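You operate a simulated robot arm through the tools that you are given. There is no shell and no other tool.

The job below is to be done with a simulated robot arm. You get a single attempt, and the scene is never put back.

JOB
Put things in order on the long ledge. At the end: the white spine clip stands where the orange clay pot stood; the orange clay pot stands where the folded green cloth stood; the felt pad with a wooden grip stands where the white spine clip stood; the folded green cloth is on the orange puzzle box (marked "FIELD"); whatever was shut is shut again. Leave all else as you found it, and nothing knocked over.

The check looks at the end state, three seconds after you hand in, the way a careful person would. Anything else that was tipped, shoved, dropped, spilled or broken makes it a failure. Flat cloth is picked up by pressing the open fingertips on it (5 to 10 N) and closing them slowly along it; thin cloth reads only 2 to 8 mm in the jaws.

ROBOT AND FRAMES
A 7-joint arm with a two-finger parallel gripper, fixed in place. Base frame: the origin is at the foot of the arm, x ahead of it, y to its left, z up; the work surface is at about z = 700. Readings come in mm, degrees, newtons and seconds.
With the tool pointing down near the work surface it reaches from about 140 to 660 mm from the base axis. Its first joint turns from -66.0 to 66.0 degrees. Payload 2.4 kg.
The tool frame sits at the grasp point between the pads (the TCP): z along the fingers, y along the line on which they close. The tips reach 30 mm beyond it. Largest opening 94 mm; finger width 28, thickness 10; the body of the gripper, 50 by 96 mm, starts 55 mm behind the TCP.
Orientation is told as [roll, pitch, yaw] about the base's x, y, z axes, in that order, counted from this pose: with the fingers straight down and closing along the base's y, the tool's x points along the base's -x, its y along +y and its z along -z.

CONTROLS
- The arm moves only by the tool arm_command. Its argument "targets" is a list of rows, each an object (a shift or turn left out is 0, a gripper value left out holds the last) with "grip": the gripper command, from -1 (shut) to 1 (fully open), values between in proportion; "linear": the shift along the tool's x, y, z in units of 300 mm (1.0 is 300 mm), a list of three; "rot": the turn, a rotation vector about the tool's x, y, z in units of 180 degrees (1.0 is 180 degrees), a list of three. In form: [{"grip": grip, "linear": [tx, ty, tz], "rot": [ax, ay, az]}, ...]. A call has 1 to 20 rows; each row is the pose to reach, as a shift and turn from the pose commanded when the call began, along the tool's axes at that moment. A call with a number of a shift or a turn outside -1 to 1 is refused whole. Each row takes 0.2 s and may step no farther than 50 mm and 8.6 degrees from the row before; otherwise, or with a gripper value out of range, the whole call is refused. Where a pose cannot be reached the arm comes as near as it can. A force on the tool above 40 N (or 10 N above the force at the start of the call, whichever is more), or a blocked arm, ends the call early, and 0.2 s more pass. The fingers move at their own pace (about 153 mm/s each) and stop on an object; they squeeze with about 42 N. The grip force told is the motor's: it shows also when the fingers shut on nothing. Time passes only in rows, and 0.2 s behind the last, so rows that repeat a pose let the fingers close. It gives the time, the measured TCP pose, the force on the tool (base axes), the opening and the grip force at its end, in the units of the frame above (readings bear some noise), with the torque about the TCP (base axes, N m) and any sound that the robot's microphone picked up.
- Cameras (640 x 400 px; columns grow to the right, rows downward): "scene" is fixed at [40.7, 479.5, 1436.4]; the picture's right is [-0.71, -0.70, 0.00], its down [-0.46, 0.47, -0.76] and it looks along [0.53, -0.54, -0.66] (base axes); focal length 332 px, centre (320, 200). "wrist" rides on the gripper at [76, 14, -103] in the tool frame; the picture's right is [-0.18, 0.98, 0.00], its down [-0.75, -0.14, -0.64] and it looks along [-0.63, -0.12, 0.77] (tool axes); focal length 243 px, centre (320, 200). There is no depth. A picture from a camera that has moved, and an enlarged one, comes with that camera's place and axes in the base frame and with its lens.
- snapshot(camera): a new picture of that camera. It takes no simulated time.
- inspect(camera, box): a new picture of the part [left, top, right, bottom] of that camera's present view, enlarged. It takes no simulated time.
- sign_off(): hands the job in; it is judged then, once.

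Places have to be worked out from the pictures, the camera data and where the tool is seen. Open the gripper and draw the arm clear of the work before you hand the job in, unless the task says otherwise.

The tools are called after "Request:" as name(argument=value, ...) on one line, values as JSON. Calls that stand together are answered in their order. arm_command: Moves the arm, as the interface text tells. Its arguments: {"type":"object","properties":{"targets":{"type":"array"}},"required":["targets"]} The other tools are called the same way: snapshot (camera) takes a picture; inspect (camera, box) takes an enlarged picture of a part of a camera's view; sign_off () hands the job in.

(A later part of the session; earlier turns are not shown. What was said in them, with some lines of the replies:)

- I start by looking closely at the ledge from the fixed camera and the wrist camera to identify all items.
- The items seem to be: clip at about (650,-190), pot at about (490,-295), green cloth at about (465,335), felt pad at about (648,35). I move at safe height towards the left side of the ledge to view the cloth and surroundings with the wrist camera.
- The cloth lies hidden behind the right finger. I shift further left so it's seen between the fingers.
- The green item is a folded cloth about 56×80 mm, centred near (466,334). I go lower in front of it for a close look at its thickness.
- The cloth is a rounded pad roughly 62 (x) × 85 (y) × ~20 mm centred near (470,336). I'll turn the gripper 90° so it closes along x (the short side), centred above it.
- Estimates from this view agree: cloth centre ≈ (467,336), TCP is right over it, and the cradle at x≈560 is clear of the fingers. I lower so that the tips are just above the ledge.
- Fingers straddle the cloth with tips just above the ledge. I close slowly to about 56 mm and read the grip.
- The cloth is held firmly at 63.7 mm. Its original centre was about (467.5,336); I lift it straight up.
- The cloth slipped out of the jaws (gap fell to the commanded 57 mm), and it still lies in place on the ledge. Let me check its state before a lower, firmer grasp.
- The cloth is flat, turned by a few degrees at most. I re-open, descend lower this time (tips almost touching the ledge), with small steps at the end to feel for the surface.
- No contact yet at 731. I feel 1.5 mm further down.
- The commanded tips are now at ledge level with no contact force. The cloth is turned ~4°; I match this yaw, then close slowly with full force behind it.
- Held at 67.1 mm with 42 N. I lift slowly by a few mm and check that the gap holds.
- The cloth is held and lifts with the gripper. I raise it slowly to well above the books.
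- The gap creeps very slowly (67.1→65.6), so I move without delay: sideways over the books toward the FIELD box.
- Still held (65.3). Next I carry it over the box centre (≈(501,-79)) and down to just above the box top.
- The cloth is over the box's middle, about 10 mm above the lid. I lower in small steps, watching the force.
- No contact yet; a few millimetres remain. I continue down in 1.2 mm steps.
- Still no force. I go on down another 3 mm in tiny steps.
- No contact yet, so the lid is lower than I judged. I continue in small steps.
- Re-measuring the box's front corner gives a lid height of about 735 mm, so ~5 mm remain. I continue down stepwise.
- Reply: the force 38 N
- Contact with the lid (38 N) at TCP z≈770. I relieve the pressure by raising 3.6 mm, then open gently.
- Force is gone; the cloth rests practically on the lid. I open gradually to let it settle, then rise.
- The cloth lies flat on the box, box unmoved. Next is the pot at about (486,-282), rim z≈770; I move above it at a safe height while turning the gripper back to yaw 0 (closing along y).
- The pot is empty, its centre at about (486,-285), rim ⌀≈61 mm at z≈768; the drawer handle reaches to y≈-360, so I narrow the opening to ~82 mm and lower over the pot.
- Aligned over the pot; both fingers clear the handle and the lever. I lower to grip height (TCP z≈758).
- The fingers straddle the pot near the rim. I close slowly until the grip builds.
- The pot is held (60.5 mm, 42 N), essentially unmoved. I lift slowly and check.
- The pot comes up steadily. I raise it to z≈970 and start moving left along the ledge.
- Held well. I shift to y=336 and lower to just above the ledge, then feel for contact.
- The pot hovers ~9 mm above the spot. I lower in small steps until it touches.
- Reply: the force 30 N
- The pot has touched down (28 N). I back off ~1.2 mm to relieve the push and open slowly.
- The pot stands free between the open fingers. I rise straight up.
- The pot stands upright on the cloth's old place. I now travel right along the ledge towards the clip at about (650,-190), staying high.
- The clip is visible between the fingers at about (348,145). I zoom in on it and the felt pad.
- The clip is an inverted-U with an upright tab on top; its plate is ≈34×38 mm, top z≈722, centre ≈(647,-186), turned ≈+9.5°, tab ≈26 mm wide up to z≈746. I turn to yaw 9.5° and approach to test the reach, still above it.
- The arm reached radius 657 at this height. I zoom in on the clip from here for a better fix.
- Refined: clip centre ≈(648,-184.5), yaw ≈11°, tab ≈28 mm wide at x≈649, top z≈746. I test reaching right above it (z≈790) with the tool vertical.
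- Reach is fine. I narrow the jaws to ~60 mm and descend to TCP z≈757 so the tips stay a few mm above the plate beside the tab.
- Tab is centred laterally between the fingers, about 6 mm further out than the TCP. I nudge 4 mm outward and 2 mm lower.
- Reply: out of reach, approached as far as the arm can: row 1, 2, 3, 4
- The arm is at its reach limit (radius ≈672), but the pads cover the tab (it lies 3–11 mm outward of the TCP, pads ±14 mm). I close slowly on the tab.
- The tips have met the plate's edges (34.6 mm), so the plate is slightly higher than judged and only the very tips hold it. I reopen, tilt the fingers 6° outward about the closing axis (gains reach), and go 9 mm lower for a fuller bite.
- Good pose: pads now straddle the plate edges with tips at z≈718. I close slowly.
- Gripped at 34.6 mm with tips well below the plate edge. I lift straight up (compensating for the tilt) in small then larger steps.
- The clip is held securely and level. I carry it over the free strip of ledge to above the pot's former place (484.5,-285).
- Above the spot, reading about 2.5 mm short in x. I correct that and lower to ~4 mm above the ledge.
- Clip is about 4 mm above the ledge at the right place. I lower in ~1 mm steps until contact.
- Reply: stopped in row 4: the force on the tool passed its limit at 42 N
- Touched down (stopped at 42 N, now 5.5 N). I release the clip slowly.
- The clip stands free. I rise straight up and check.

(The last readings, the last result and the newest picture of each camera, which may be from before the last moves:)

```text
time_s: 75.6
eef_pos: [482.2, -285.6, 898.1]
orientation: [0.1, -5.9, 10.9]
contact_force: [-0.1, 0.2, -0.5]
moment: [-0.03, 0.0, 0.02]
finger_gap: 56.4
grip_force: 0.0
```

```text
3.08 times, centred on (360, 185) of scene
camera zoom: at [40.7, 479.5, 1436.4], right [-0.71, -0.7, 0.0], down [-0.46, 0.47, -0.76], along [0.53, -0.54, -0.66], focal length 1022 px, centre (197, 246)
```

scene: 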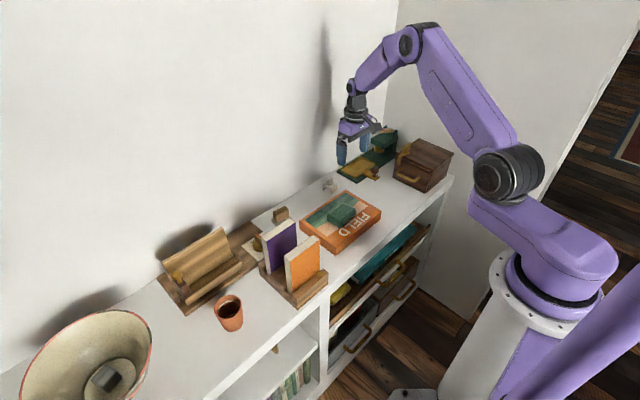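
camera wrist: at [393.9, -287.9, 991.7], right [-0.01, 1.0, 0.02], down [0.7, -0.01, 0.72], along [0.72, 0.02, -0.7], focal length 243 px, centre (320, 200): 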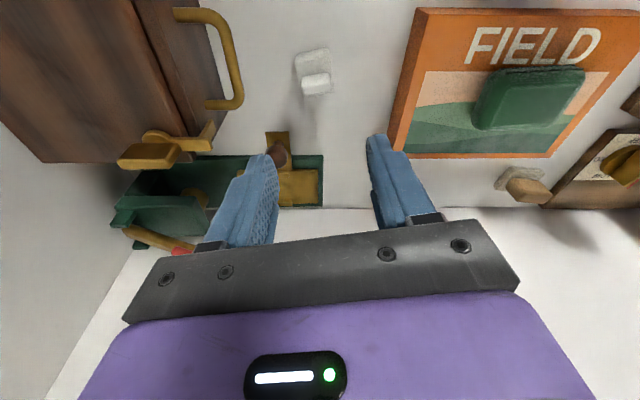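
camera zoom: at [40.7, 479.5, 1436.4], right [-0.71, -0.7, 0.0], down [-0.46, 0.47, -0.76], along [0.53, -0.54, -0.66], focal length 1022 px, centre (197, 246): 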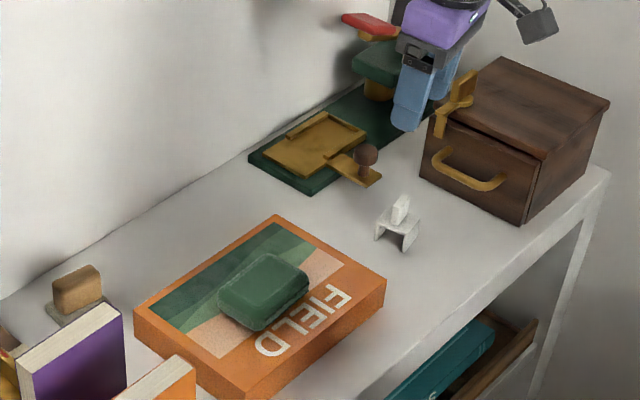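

The clip stands where the pot was. Now the felt pad: I travel back left at safe height while straightening the tool to vertical, yaw 0.

Request:
arm_command(targets=[{"grip": 0.6, "linear": [-0.05, 0.09, 0.0052], "rot": [0.0005, 0.0048, 0.0087]}, {"linear": [-0.12, 0.226, 0.0126], "rot": [0.0009, 0.0095, 0.0175]}, {"linear": [-0.19, 0.362, 0.02], "rot": [0.0014, 0.0143, 0.0262]}, {"linear": [-0.26, 0.498, 0.0273], "rot": [0.0018, 0.019, 0.0349]}, {"linear": [-0.34, 0.634, 0.0357], "rot": [0.0023, 0.0238, 0.0436]}, {"linear": [-0.42, 0.77, 0.0441], "rot": [0.0028, 0.0286, 0.0524]}, {"linear": [-0.4957, 0.905, 0.052], "rot": [0.0032, 0.0333, 0.0611]}, {"linear": [-0.4957, 0.905, 0.052], "rot": [0.0032, 0.0333, 0.0611]}])

Request:
snapshot(camera="wrist")

```text
time_s: 77.4
eef_pos: [580.3, 8.5, 896.3]
orientation: [0.0, -0.1, -0.1]
contact_force: [0.1, -0.5, 0.0]
moment: [0.01, -0.02, 0.0]
finger_gap: 75.2
grip_force: 0.2
```

```text
taken
camera wrist: at [504.7, 22.9, 998.6], right [0.19, 0.98, 0.0], down [0.75, -0.14, 0.64], along [0.63, -0.12, -0.77], focal length 243 px, centre (320, 200)
```

wrist: 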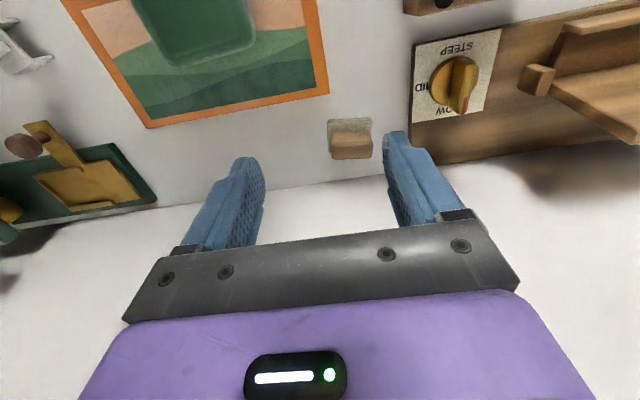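

Request:
inspect(camera="wrist", box=[300, 90, 440, 190])

```text
4.00 times, centred on (370, 140) of wrist
camera zoom: at [504.7, 22.9, 998.6], right [0.19, 0.98, 0.0], down [0.75, -0.14, 0.64], along [0.63, -0.12, -0.77], focal length 970 px, centre (120, 440)
```

zoom: 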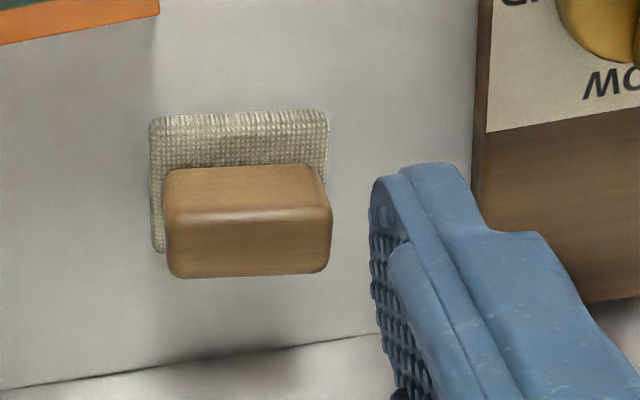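

The felt pad's wooden grip is ≈49 mm wide (y'), ≈20 mm thick (x'), top z≈736, centre ≈(651,34), turned ≈ -8°. I go closer with matching yaw to refine.

Request:
arm_command(targets=[{"grip": 0.6, "linear": [-0.06, 0.025, 0.06], "rot": [0, 0, 0.023]}, {"linear": [-0.12, 0.05, 0.14], "rot": [0, 0, 0.0461]}, {"linear": [-0.15, 0.063, 0.22], "rot": [0, 0, 0.0461]}, {"linear": [-0.15, 0.063, 0.22], "rot": [0, 0, 0.0461]}, {"linear": [-0.15, 0.063, 0.22], "rot": [0, 0, 0.0461]}])

Request:
snapshot(camera="wrist")

Request:
inspect(camera="wrist", box=[270, 90, 390, 200])

Request:
inspect(camera="scene", box=[230, 140, 350, 260])

```text
time_s: 78.6
eef_pos: [625.0, 26.2, 830.1]
orientation: [0.0, 0.0, -8.4]
contact_force: [0.7, -0.1, 0.0]
moment: [-0.01, 0.03, 0.0]
finger_gap: 75.3
grip_force: 0.2
```

```text
taken
camera wrist: at [550.5, 51.5, 933.3], right [0.33, 0.95, 0.0], down [0.72, -0.25, 0.64], along [0.61, -0.21, -0.77], focal length 243 px, centre (320, 200)
```

wrist: 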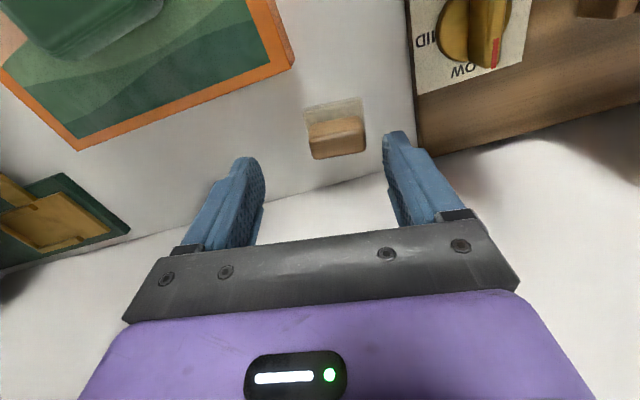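

```text
3.64 times, centred on (330, 145) of wrist
camera zoom: at [550.5, 51.5, 933.3], right [0.33, 0.95, 0.0], down [0.72, -0.25, 0.64], along [0.61, -0.21, -0.77], focal length 882 px, centre (284, 400)
```

zoom: 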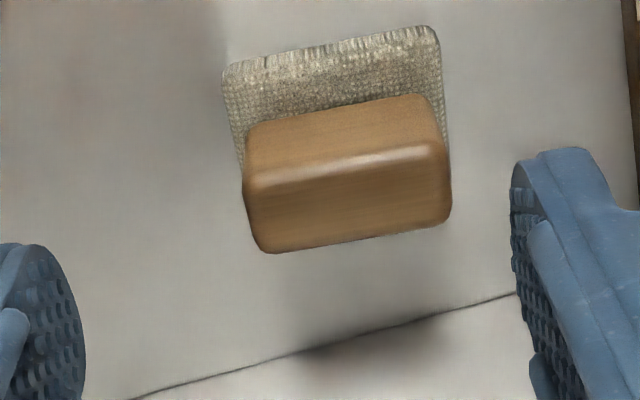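

```text
3.33 times, centred on (290, 200) of scene
camera zoom: at [40.7, 479.5, 1436.4], right [-0.71, -0.7, 0.0], down [-0.46, 0.47, -0.76], along [0.53, -0.54, -0.66], focal length 1108 px, centre (420, 200)
```

zoom: 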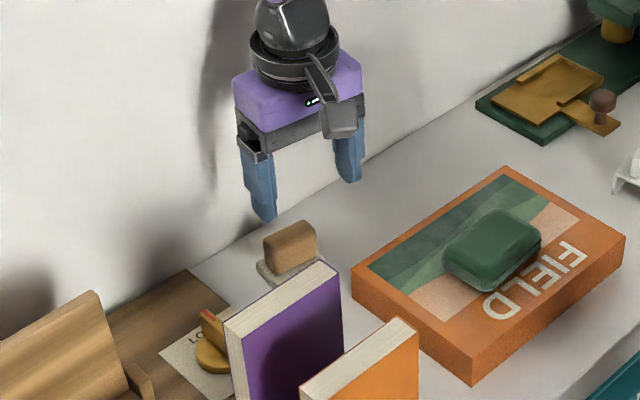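

Grip centre ≈(652,34), yaw ≈ -8.5°. I move over it, tilting the fingers 10° outward (needed later for reach), staying at z≈790 to check alignment.

Request:
arm_command(targets=[{"grip": 0.6, "linear": [-0.03, 0.015, 0.03], "rot": [0, -0.0185, 0]}, {"linear": [-0.06, 0.03, 0.08], "rot": [0, -0.037, 0]}, {"linear": [-0.0767, 0.04, 0.133], "rot": [0, -0.0556, 0]}, {"linear": [-0.0767, 0.04, 0.133], "rot": [0, -0.0556, 0]}, {"linear": [-0.0767, 0.04, 0.133], "rot": [0, -0.0556, 0]}])

Request:
snapshot(camera="wrist")

Request:
inspect(camera="scene", box=[230, 160, 350, 260])

```text
time_s: 79.8
eef_pos: [648.8, 34.6, 791.4]
orientation: [0.0, -9.9, -8.3]
contact_force: [0.1, 0.8, -0.9]
moment: [0.01, -0.02, 0.02]
finger_gap: 75.2
grip_force: 0.0
```

```text
taken
camera wrist: at [558.1, 62.4, 878.9], right [0.32, 0.95, 0.03], down [0.6, -0.23, 0.76], along [0.73, -0.23, -0.65], focal length 243 px, centre (320, 200)
```

wrist: 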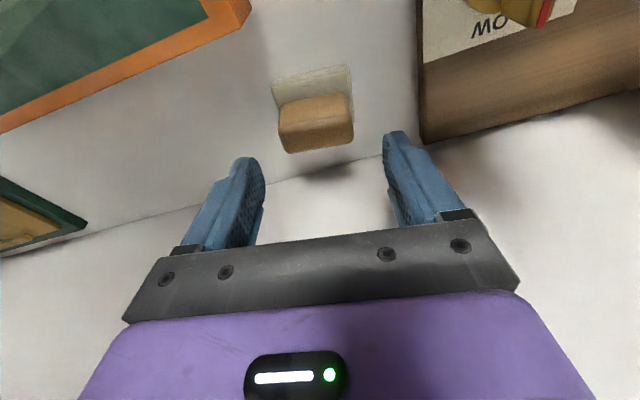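

```text
4.00 times, centred on (290, 210) of scene
camera zoom: at [40.7, 479.5, 1436.4], right [-0.71, -0.7, 0.0], down [-0.46, 0.47, -0.76], along [0.53, -0.54, -0.66], focal length 1329 px, centre (440, 160)
```

zoom: 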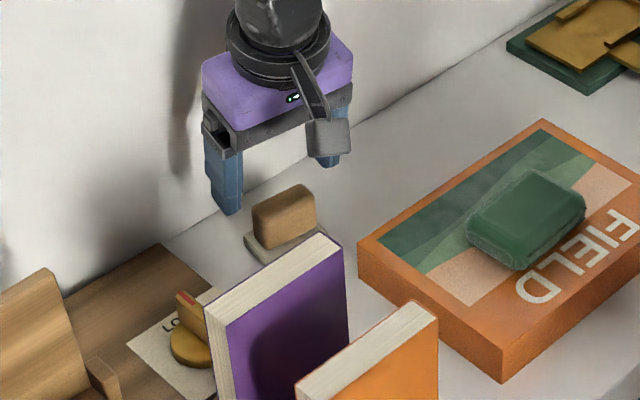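

Laterally centred within ~1 mm, and clear of the books. I descend straight down so the tips end just above the felt (TCP z≈743).

Request:
arm_command(targets=[{"grip": 0.6, "linear": [0.0093, 0, 0.0525]}, {"linear": [0.0185, 0, 0.105]}, {"linear": [0.0243, 0, 0.138]}, {"linear": [0.0278, 0, 0.1576]}, {"linear": [0.0278, 0, 0.1576]}])

Request:
snapshot(camera="wrist")

Request:
inspect(camera="wrist", box=[230, 80, 420, 240])

Request:
inspect(camera="scene", box=[240, 170, 330, 250])

```text
time_s: 81.0
eef_pos: [649.5, 35.7, 744.0]
orientation: [0.0, -10.0, -8.4]
contact_force: [0.9, 1.3, -0.4]
moment: [-0.02, 0.01, -0.01]
finger_gap: 74.8
grip_force: 0.1
```

```text
taken
camera wrist: at [558.6, 62.8, 831.0], right [0.32, 0.95, 0.03], down [0.6, -0.23, 0.76], along [0.73, -0.23, -0.65], focal length 243 px, centre (320, 200)
```

wrist: 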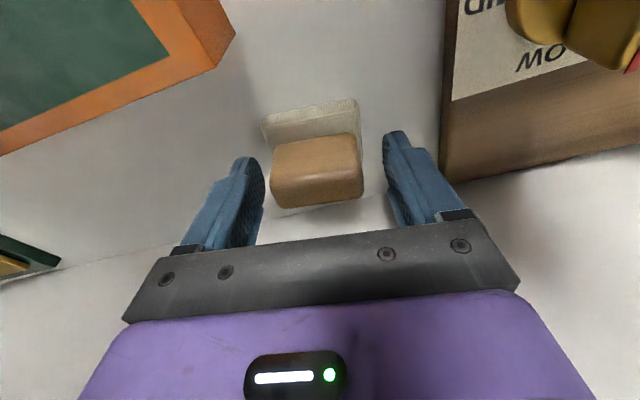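

```text
2.50 times, centred on (325, 160) of wrist
camera zoom: at [558.6, 62.8, 831.0], right [0.32, 0.95, 0.03], down [0.6, -0.23, 0.76], along [0.73, -0.23, -0.65], focal length 606 px, centre (308, 300)
```

zoom: 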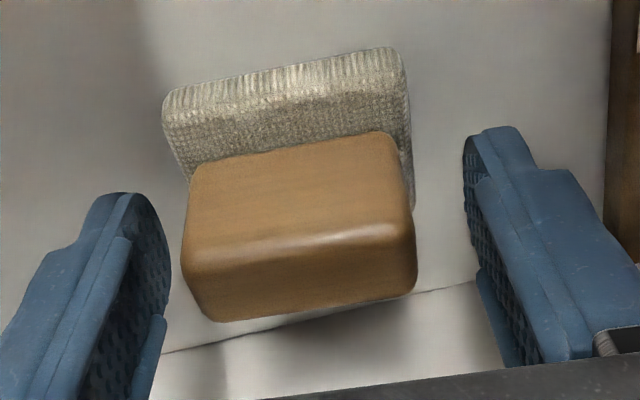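

```text
5.00 times, centred on (285, 210) of scene
camera zoom: at [40.7, 479.5, 1436.4], right [-0.71, -0.7, 0.0], down [-0.46, 0.47, -0.76], along [0.53, -0.54, -0.66], focal length 1661 px, centre (495, 150)
```

zoom: 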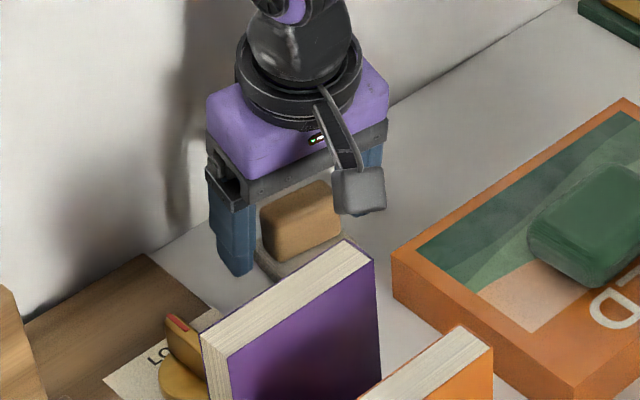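

Well aligned: the wooden grip sits between the pads, tips just above the felt. I close slowly.

Request:
arm_command(targets=[{"grip": 0.4}, {"grip": 0.25}, {"grip": 0.15}, {"grip": 0.1}, {"grip": 0.05}, {"grip": 0.0}, {"grip": -0.1}, {"grip": -0.2}, {"grip": -0.2}])

Request:
inspect(camera="wrist", box=[230, 80, 420, 240])

```text
time_s: 83.0
eef_pos: [650.0, 35.5, 744.0]
orientation: [0.0, -10.0, -8.4]
contact_force: [0.7, -0.2, 0.1]
moment: [-0.05, -0.02, 0.03]
finger_gap: 54.7
grip_force: 41.7
```

```text
2.50 times, centred on (325, 160) of wrist
camera zoom: at [558.5, 62.8, 831.1], right [0.32, 0.95, 0.03], down [0.6, -0.23, 0.76], along [0.73, -0.23, -0.65], focal length 606 px, centre (308, 300)
```

zoom: 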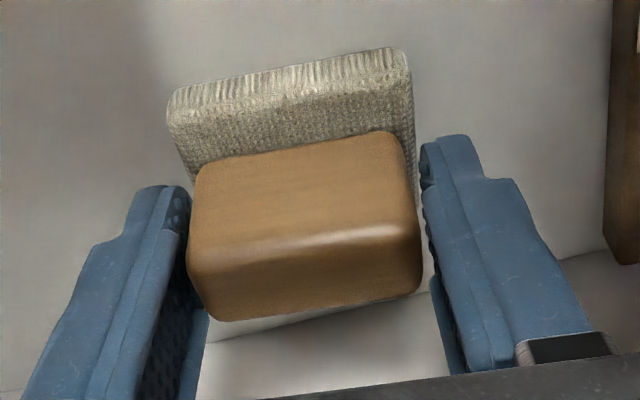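

The jaws stopped at 54.7 mm on the felt's edges, so the felt is thicker (~14 mm) than judged and the grip spans z≈714–744. I reopen, raise 7 mm, shift 3 mm inward, and grip the wooden part itself.

Request:
arm_command(targets=[{"grip": 0.3}, {"grip": 0.6}, {"grip": 0.6, "linear": [0.003, 0, -0.0124]}, {"grip": 0.6, "linear": [0.0058, 0, -0.0247]}, {"grip": 0.6, "linear": [0.0058, 0, -0.0247]}])

Request:
arm_command(targets=[{"grip": 0.4}, {"grip": 0.25}, {"grip": 0.15}, {"grip": 0.1}, {"grip": 0.05}, {"grip": 0.0}, {"grip": -0.1}, {"grip": -0.2}, {"grip": -0.2}])

Request:
inspect(camera="wrist", box=[230, 80, 420, 240])

```text
time_s: 84.2
eef_pos: [645.8, 34.9, 751.2]
orientation: [0.1, -9.9, -8.4]
contact_force: [0.3, 0.3, -0.2]
moment: [0.02, 0.0, -0.06]
finger_gap: 75.3
grip_force: 0.1
```

```text
time_s: 86.2
eef_pos: [644.8, 36.7, 751.0]
orientation: [-0.1, -10.0, -8.3]
contact_force: [0.1, -0.1, -0.2]
moment: [0.01, -0.01, -0.01]
finger_gap: 51.1
grip_force: 41.5
```

```text
2.50 times, centred on (325, 160) of wrist
camera zoom: at [555.4, 63.4, 837.9], right [0.32, 0.95, 0.03], down [0.6, -0.23, 0.76], along [0.73, -0.23, -0.65], focal length 606 px, centre (308, 300)
```

zoom: 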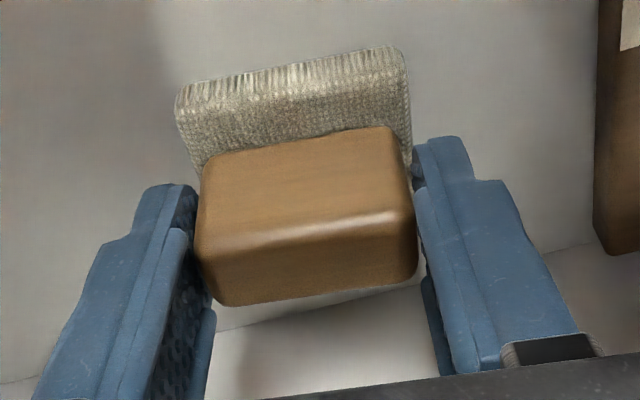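

Now 51.1 mm – on the wooden grip. I lift slowly and check.

Request:
arm_command(targets=[{"grip": -0.2, "linear": [-0.0012, 0, -0.0066]}, {"linear": [-0.0029, 0, -0.0164]}, {"linear": [-0.0058, 0, -0.0328]}, {"linear": [-0.0116, 0, -0.0657]}, {"linear": [-0.0174, 0, -0.0985]}, {"linear": [-0.0231, 0, -0.131]}, {"linear": [-0.0231, 0, -0.131]}])

Request:
inspect(camera="wrist", box=[230, 80, 420, 240])

Request:
inspect(camera="scene", box=[240, 160, 340, 250])

```text
time_s: 87.8
eef_pos: [645.4, 36.1, 789.9]
orientation: [-0.1, -10.0, -8.4]
contact_force: [-0.3, 0.0, -0.4]
moment: [-0.01, 0.01, -0.01]
finger_gap: 51.2
grip_force: 42.2
```

```text
2.50 times, centred on (325, 160) of wrist
camera zoom: at [555.7, 63.8, 877.7], right [0.32, 0.95, 0.03], down [0.6, -0.23, 0.76], along [0.73, -0.23, -0.65], focal length 606 px, centre (308, 300)
```

zoom: 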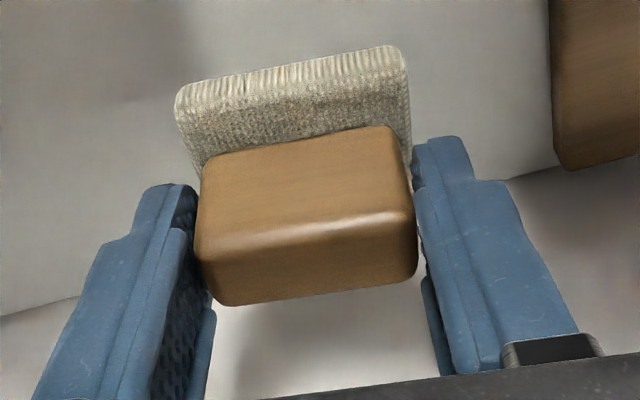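

```text
4.44 times, centred on (290, 205) of scene
camera zoom: at [40.7, 479.5, 1436.4], right [-0.71, -0.7, 0.0], down [-0.46, 0.47, -0.76], along [0.53, -0.54, -0.66], focal length 1477 px, centre (453, 178)
```

zoom: 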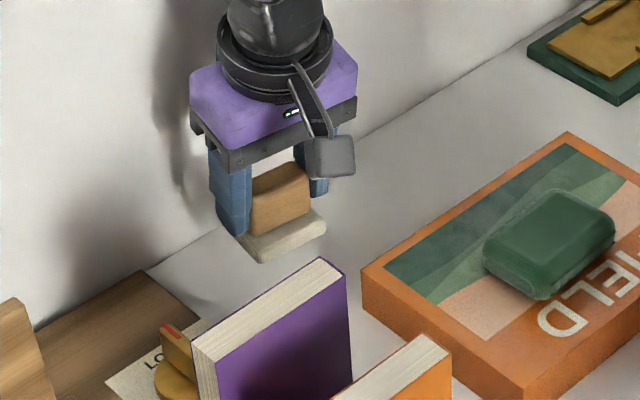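

Held firmly and level. I carry it along the ledge to above the clip's former place (pad centre target ≈(648,-184.5)).

Request:
arm_command(targets=[{"grip": -0.2, "linear": [-0.0113, -0.08, 0.002]}, {"linear": [-0.031, -0.22, 0.0055]}, {"linear": [-0.0521, -0.37, 0.0092]}, {"linear": [-0.0732, -0.52, 0.0129]}, {"linear": [-0.0915, -0.65, 0.0161]}, {"linear": [-0.1021, -0.725, 0.018]}, {"linear": [-0.1021, -0.725, 0.018]}])

Request:
snapshot(camera="wrist")

Request:
inspect(camera="scene", box=[280, 110, 420, 230])

```text
time_s: 89.4
eef_pos: [643.1, -183.2, 791.4]
orientation: [0.1, -10.0, -8.4]
contact_force: [-0.2, -0.1, -1.5]
moment: [0.02, 0.01, 0.03]
finger_gap: 51.0
grip_force: 42.2
```

```text
taken
camera wrist: at [553.0, -156.6, 878.4], right [0.32, 0.95, 0.03], down [0.6, -0.23, 0.76], along [0.73, -0.23, -0.65], focal length 243 px, centre (320, 200)
```

wrist: 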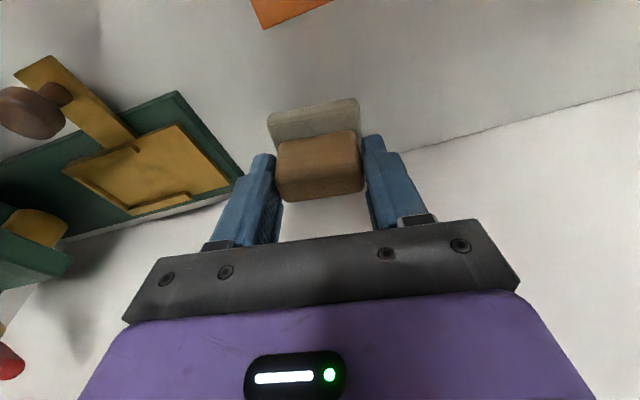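

```text
3.33 times, centred on (350, 170) of scene
camera zoom: at [40.7, 479.5, 1436.4], right [-0.71, -0.7, 0.0], down [-0.46, 0.47, -0.76], along [0.53, -0.54, -0.66], focal length 1108 px, centre (220, 300)
```

zoom: 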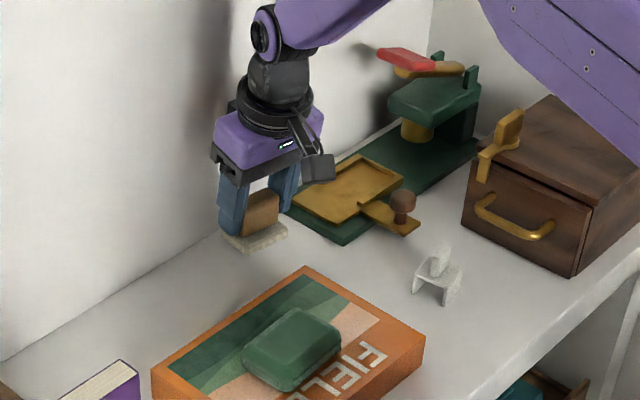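

In position (TCP ≈(643.6,-184)). I lower to ~3 mm above the ledge.

Request:
arm_command(targets=[{"grip": -0.2, "linear": [0.003, 0, 0.04]}, {"linear": [0.01, 0, 0.08]}, {"linear": [0.0155, 0, 0.107]}, {"linear": [0.0181, 0, 0.1221]}, {"linear": [0.0181, 0, 0.1221]}])

Request:
arm_command(targets=[{"grip": -0.2, "linear": [0.0006, 0, 0.0033]}, {"linear": [0.0012, 0, 0.0066]}, {"linear": [0.0017, 0, 0.0095]}, {"linear": [0.0017, 0, 0.0095]}])

Request:
inspect(camera="scene", box=[300, 140, 380, 210])

```text
time_s: 90.6
eef_pos: [645.4, -183.3, 752.6]
orientation: [0.0, -10.0, -8.5]
contact_force: [0.6, 0.3, -0.5]
moment: [0.02, 0.0, -0.01]
finger_gap: 50.9
grip_force: 41.8
```

```text
time_s: 91.6
eef_pos: [646.6, -183.5, 750.2]
orientation: [0.0, -10.1, -8.4]
contact_force: [-3.0, 0.9, 5.1]
moment: [0.09, -0.05, 0.06]
finger_gap: 50.9
grip_force: 41.8
```

```text
5.71 times, centred on (340, 175) of scene
camera zoom: at [40.5, 479.5, 1436.4], right [-0.71, -0.7, 0.0], down [-0.46, 0.47, -0.76], along [0.53, -0.54, -0.66], focal length 1898 px, centre (206, 343)
```

zoom: 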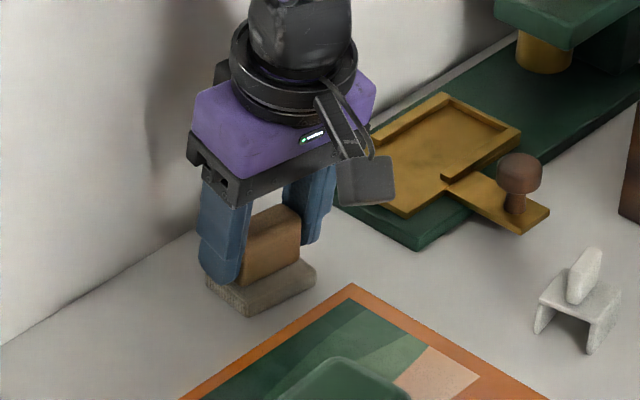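

Contact of ~5 N: the pad rests on the ledge. I open slowly.

Request:
arm_command(targets=[{"grip": 0.1}, {"grip": 0.15}, {"grip": 0.25}, {"grip": 0.4}, {"grip": 0.55}, {"grip": 0.55}])

Request:
snapshot(camera="wrist")

```text
time_s: 93.0
eef_pos: [646.0, -184.3, 749.5]
orientation: [0.0, -9.9, -8.3]
contact_force: [-0.8, -0.7, 0.0]
moment: [0.01, 0.0, 0.02]
finger_gap: 72.9
grip_force: 0.0
```

```text
taken
camera wrist: at [555.5, -156.5, 837.9], right [0.32, 0.95, 0.03], down [0.6, -0.23, 0.76], along [0.73, -0.23, -0.65], focal length 243 px, centre (320, 200)
```

wrist: 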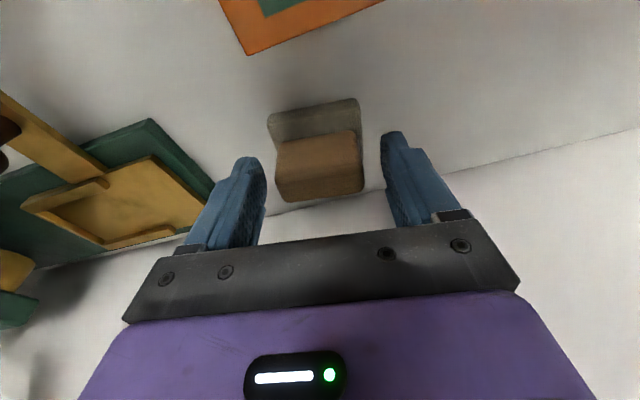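

The pad stands free. I rise straight up and look.

Request:
arm_command(targets=[{"grip": 0.6, "linear": [-0.0052, 0, -0.0295]}, {"linear": [-0.0174, 0, -0.0985]}, {"linear": [-0.0376, 0, -0.2134]}, {"linear": [-0.0637, 0, -0.3611]}, {"linear": [-0.0868, 0, -0.4924]}, {"linear": [-0.0868, 0, -0.4924]}])

Request:
snapshot(camera="wrist")

Request:
snapshot(camera="scene")

```text
time_s: 94.4
eef_pos: [643.5, -182.9, 900.1]
orientation: [-0.1, -9.9, -8.4]
contact_force: [-0.8, 0.6, 0.2]
moment: [-0.01, 0.0, -0.02]
finger_gap: 75.3
grip_force: 0.0
```

```text
taken
camera wrist: at [553.6, -155.1, 986.8], right [0.32, 0.95, 0.03], down [0.6, -0.23, 0.76], along [0.73, -0.23, -0.65], focal length 243 px, centre (320, 200)
```

wrist: 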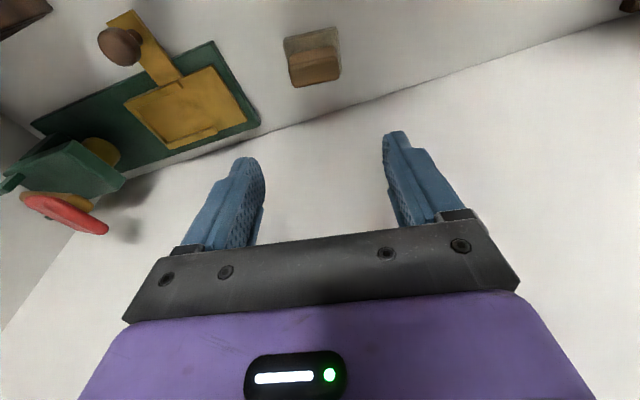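

```text
taken
```

scene: 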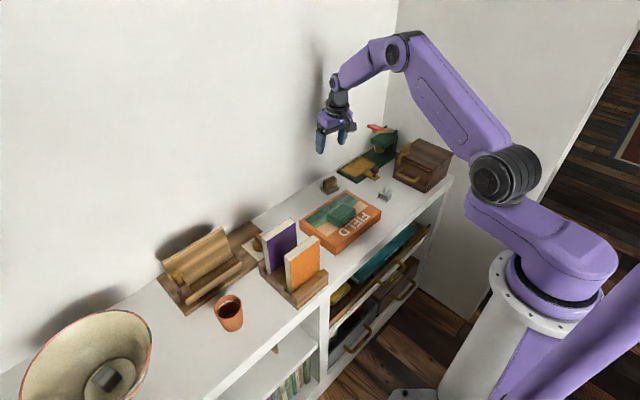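

Everything seems in place. I withdraw the arm inward and up to near its starting pose with the gripper fully open.

Request:
arm_command(targets=[{"grip": 1, "linear": [0.06, 0.012, -0.06], "rot": [-0.0005, 0.007, -0.0058]}, {"linear": [0.17, 0.03, -0.12], "rot": [-0.001, 0.014, -0.0117]}, {"linear": [0.28, 0.05, -0.18], "rot": [-0.0016, 0.0209, -0.0175]}, {"linear": [0.39, 0.07, -0.24], "rot": [-0.0021, 0.0278, -0.0234]}, {"linear": [0.49, 0.09, -0.29], "rot": [-0.0026, 0.0348, -0.0292]}, {"linear": [0.59, 0.11, -0.33], "rot": [-0.0031, 0.0417, -0.035]}, {"linear": [0.685, 0.127, -0.354], "rot": [-0.0041, 0.0556, -0.0467]}, {"linear": [0.685, 0.127, -0.354], "rot": [-0.0041, 0.0556, -0.0467]}])

Request:
snapshot(camera="wrist")

Request:
inspect(camera="scene", box=[300, 120, 460, 260])

Request:
inspect(camera="scene", box=[140, 180, 340, 360])

Request:
snapshot(camera="scene")

```text
time_s: 96.2
eef_pos: [432.5, -113.8, 967.7]
orientation: [0.0, -0.1, 0.1]
contact_force: [-0.4, -0.3, -0.5]
moment: [-0.03, -0.01, -0.03]
finger_gap: 94.0
grip_force: 0.1
```

```text
taken
camera wrist: at [357.0, -99.4, 1070.6], right [0.18, 0.98, 0.0], down [0.75, -0.14, 0.64], along [0.63, -0.12, -0.77], focal length 243 px, centre (320, 200)
```

wrist: 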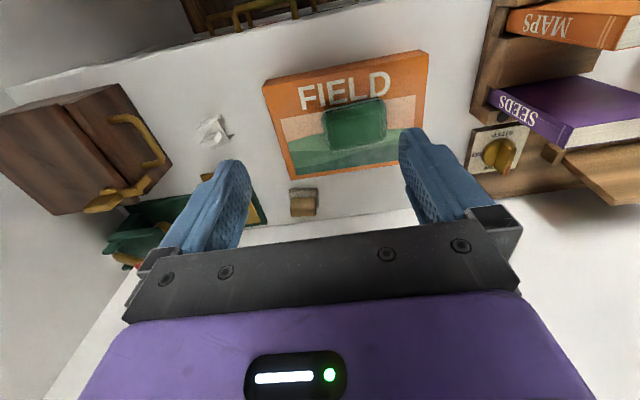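

```text
2.86 times, centred on (380, 190) of scene
camera zoom: at [40.7, 479.5, 1436.4], right [-0.71, -0.7, 0.0], down [-0.46, 0.47, -0.76], along [0.53, -0.54, -0.66], focal length 949 px, centre (149, 229)
```

zoom: 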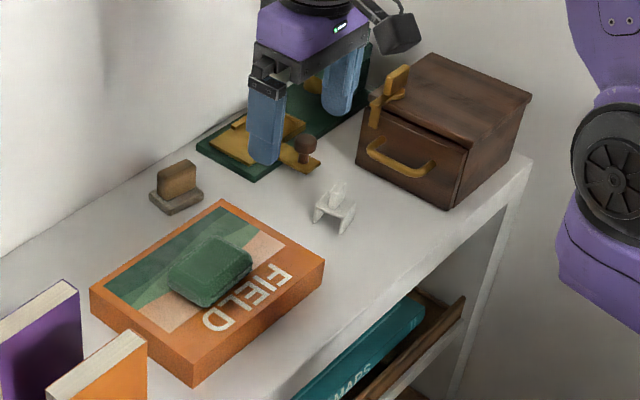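

```text
2.22 times, centred on (240, 270) of scene
camera zoom: at [40.7, 479.5, 1436.4], right [-0.71, -0.7, 0.0], down [-0.46, 0.47, -0.76], along [0.53, -0.54, -0.66], focal length 738 px, centre (498, 44)
```

zoom: 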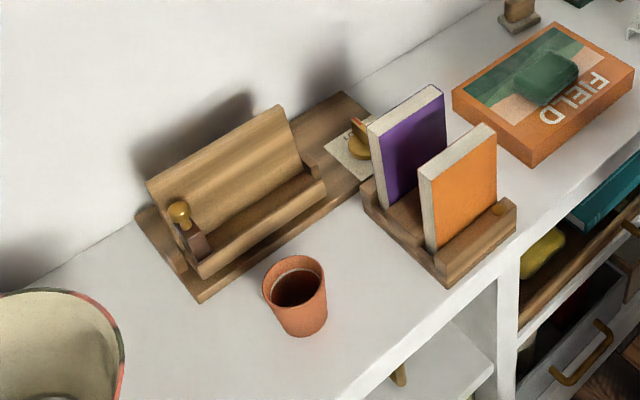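

```text
taken
```

scene: 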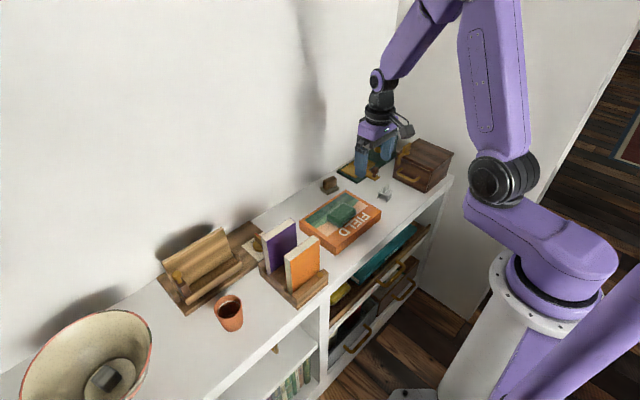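

All positions match: box unmoved, pot on the cloth's spot, clip on the pot's spot, felt pad on the clip's spot. One last close look at the clip, pad and cloth before handing in.

Request:
inspect(camera="scene", box=[310, 160, 410, 240])

Request:
inspect(camera="wrist", box=[170, 60, 420, 230])

```text
5.00 times, centred on (360, 200) of scene
camera zoom: at [40.7, 479.5, 1436.4], right [-0.71, -0.7, 0.0], down [-0.46, 0.47, -0.76], along [0.53, -0.54, -0.66], focal length 1661 px, centre (120, 200)
```

zoom: 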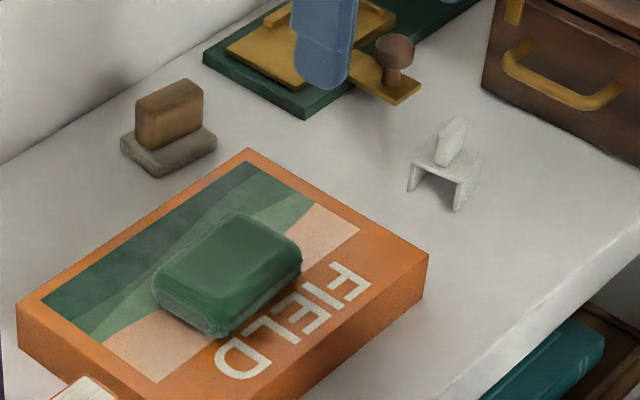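

```text
2.35 times, centred on (295, 145) of wrist
camera zoom: at [357.0, -99.4, 1070.6], right [0.18, 0.98, 0.0], down [0.75, -0.14, 0.64], along [0.63, -0.12, -0.77], focal length 571 px, centre (379, 329)
```

zoom: 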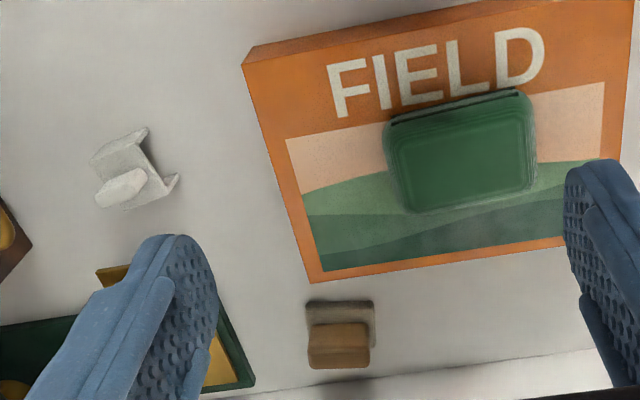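

The clip, felt pad and pot all stand upright on their target places, and the cloth lies flat on the FIELD box. I opened nothing, the drawer box and the rest of the ledge look as they did at the start, the gripper is open and the arm is clear, so I hand in.

Request:
sign_off()

```text
The job is handed in.
```

I've handed the job in, and all four items are where you asked. The last pictures showed everything upright and nothing else moved.

- **Folded green cloth:** it lies flat near the middle of the orange "FIELD" box. It slipped out of the jaws on the first lift and stayed on the ledge; the second grip held.
- **Orange clay pot:** it stands where the cloth was.
- **White spine clip:** it stands where the pot was, within about 5 mm by my estimate.
- **Felt pad with the wooden grip:** it stands where the clip was.

I didn't need to open anything, so whatever was shut stayed shut. The gripper is open and the arm is back near its starting position, clear of the ledge.
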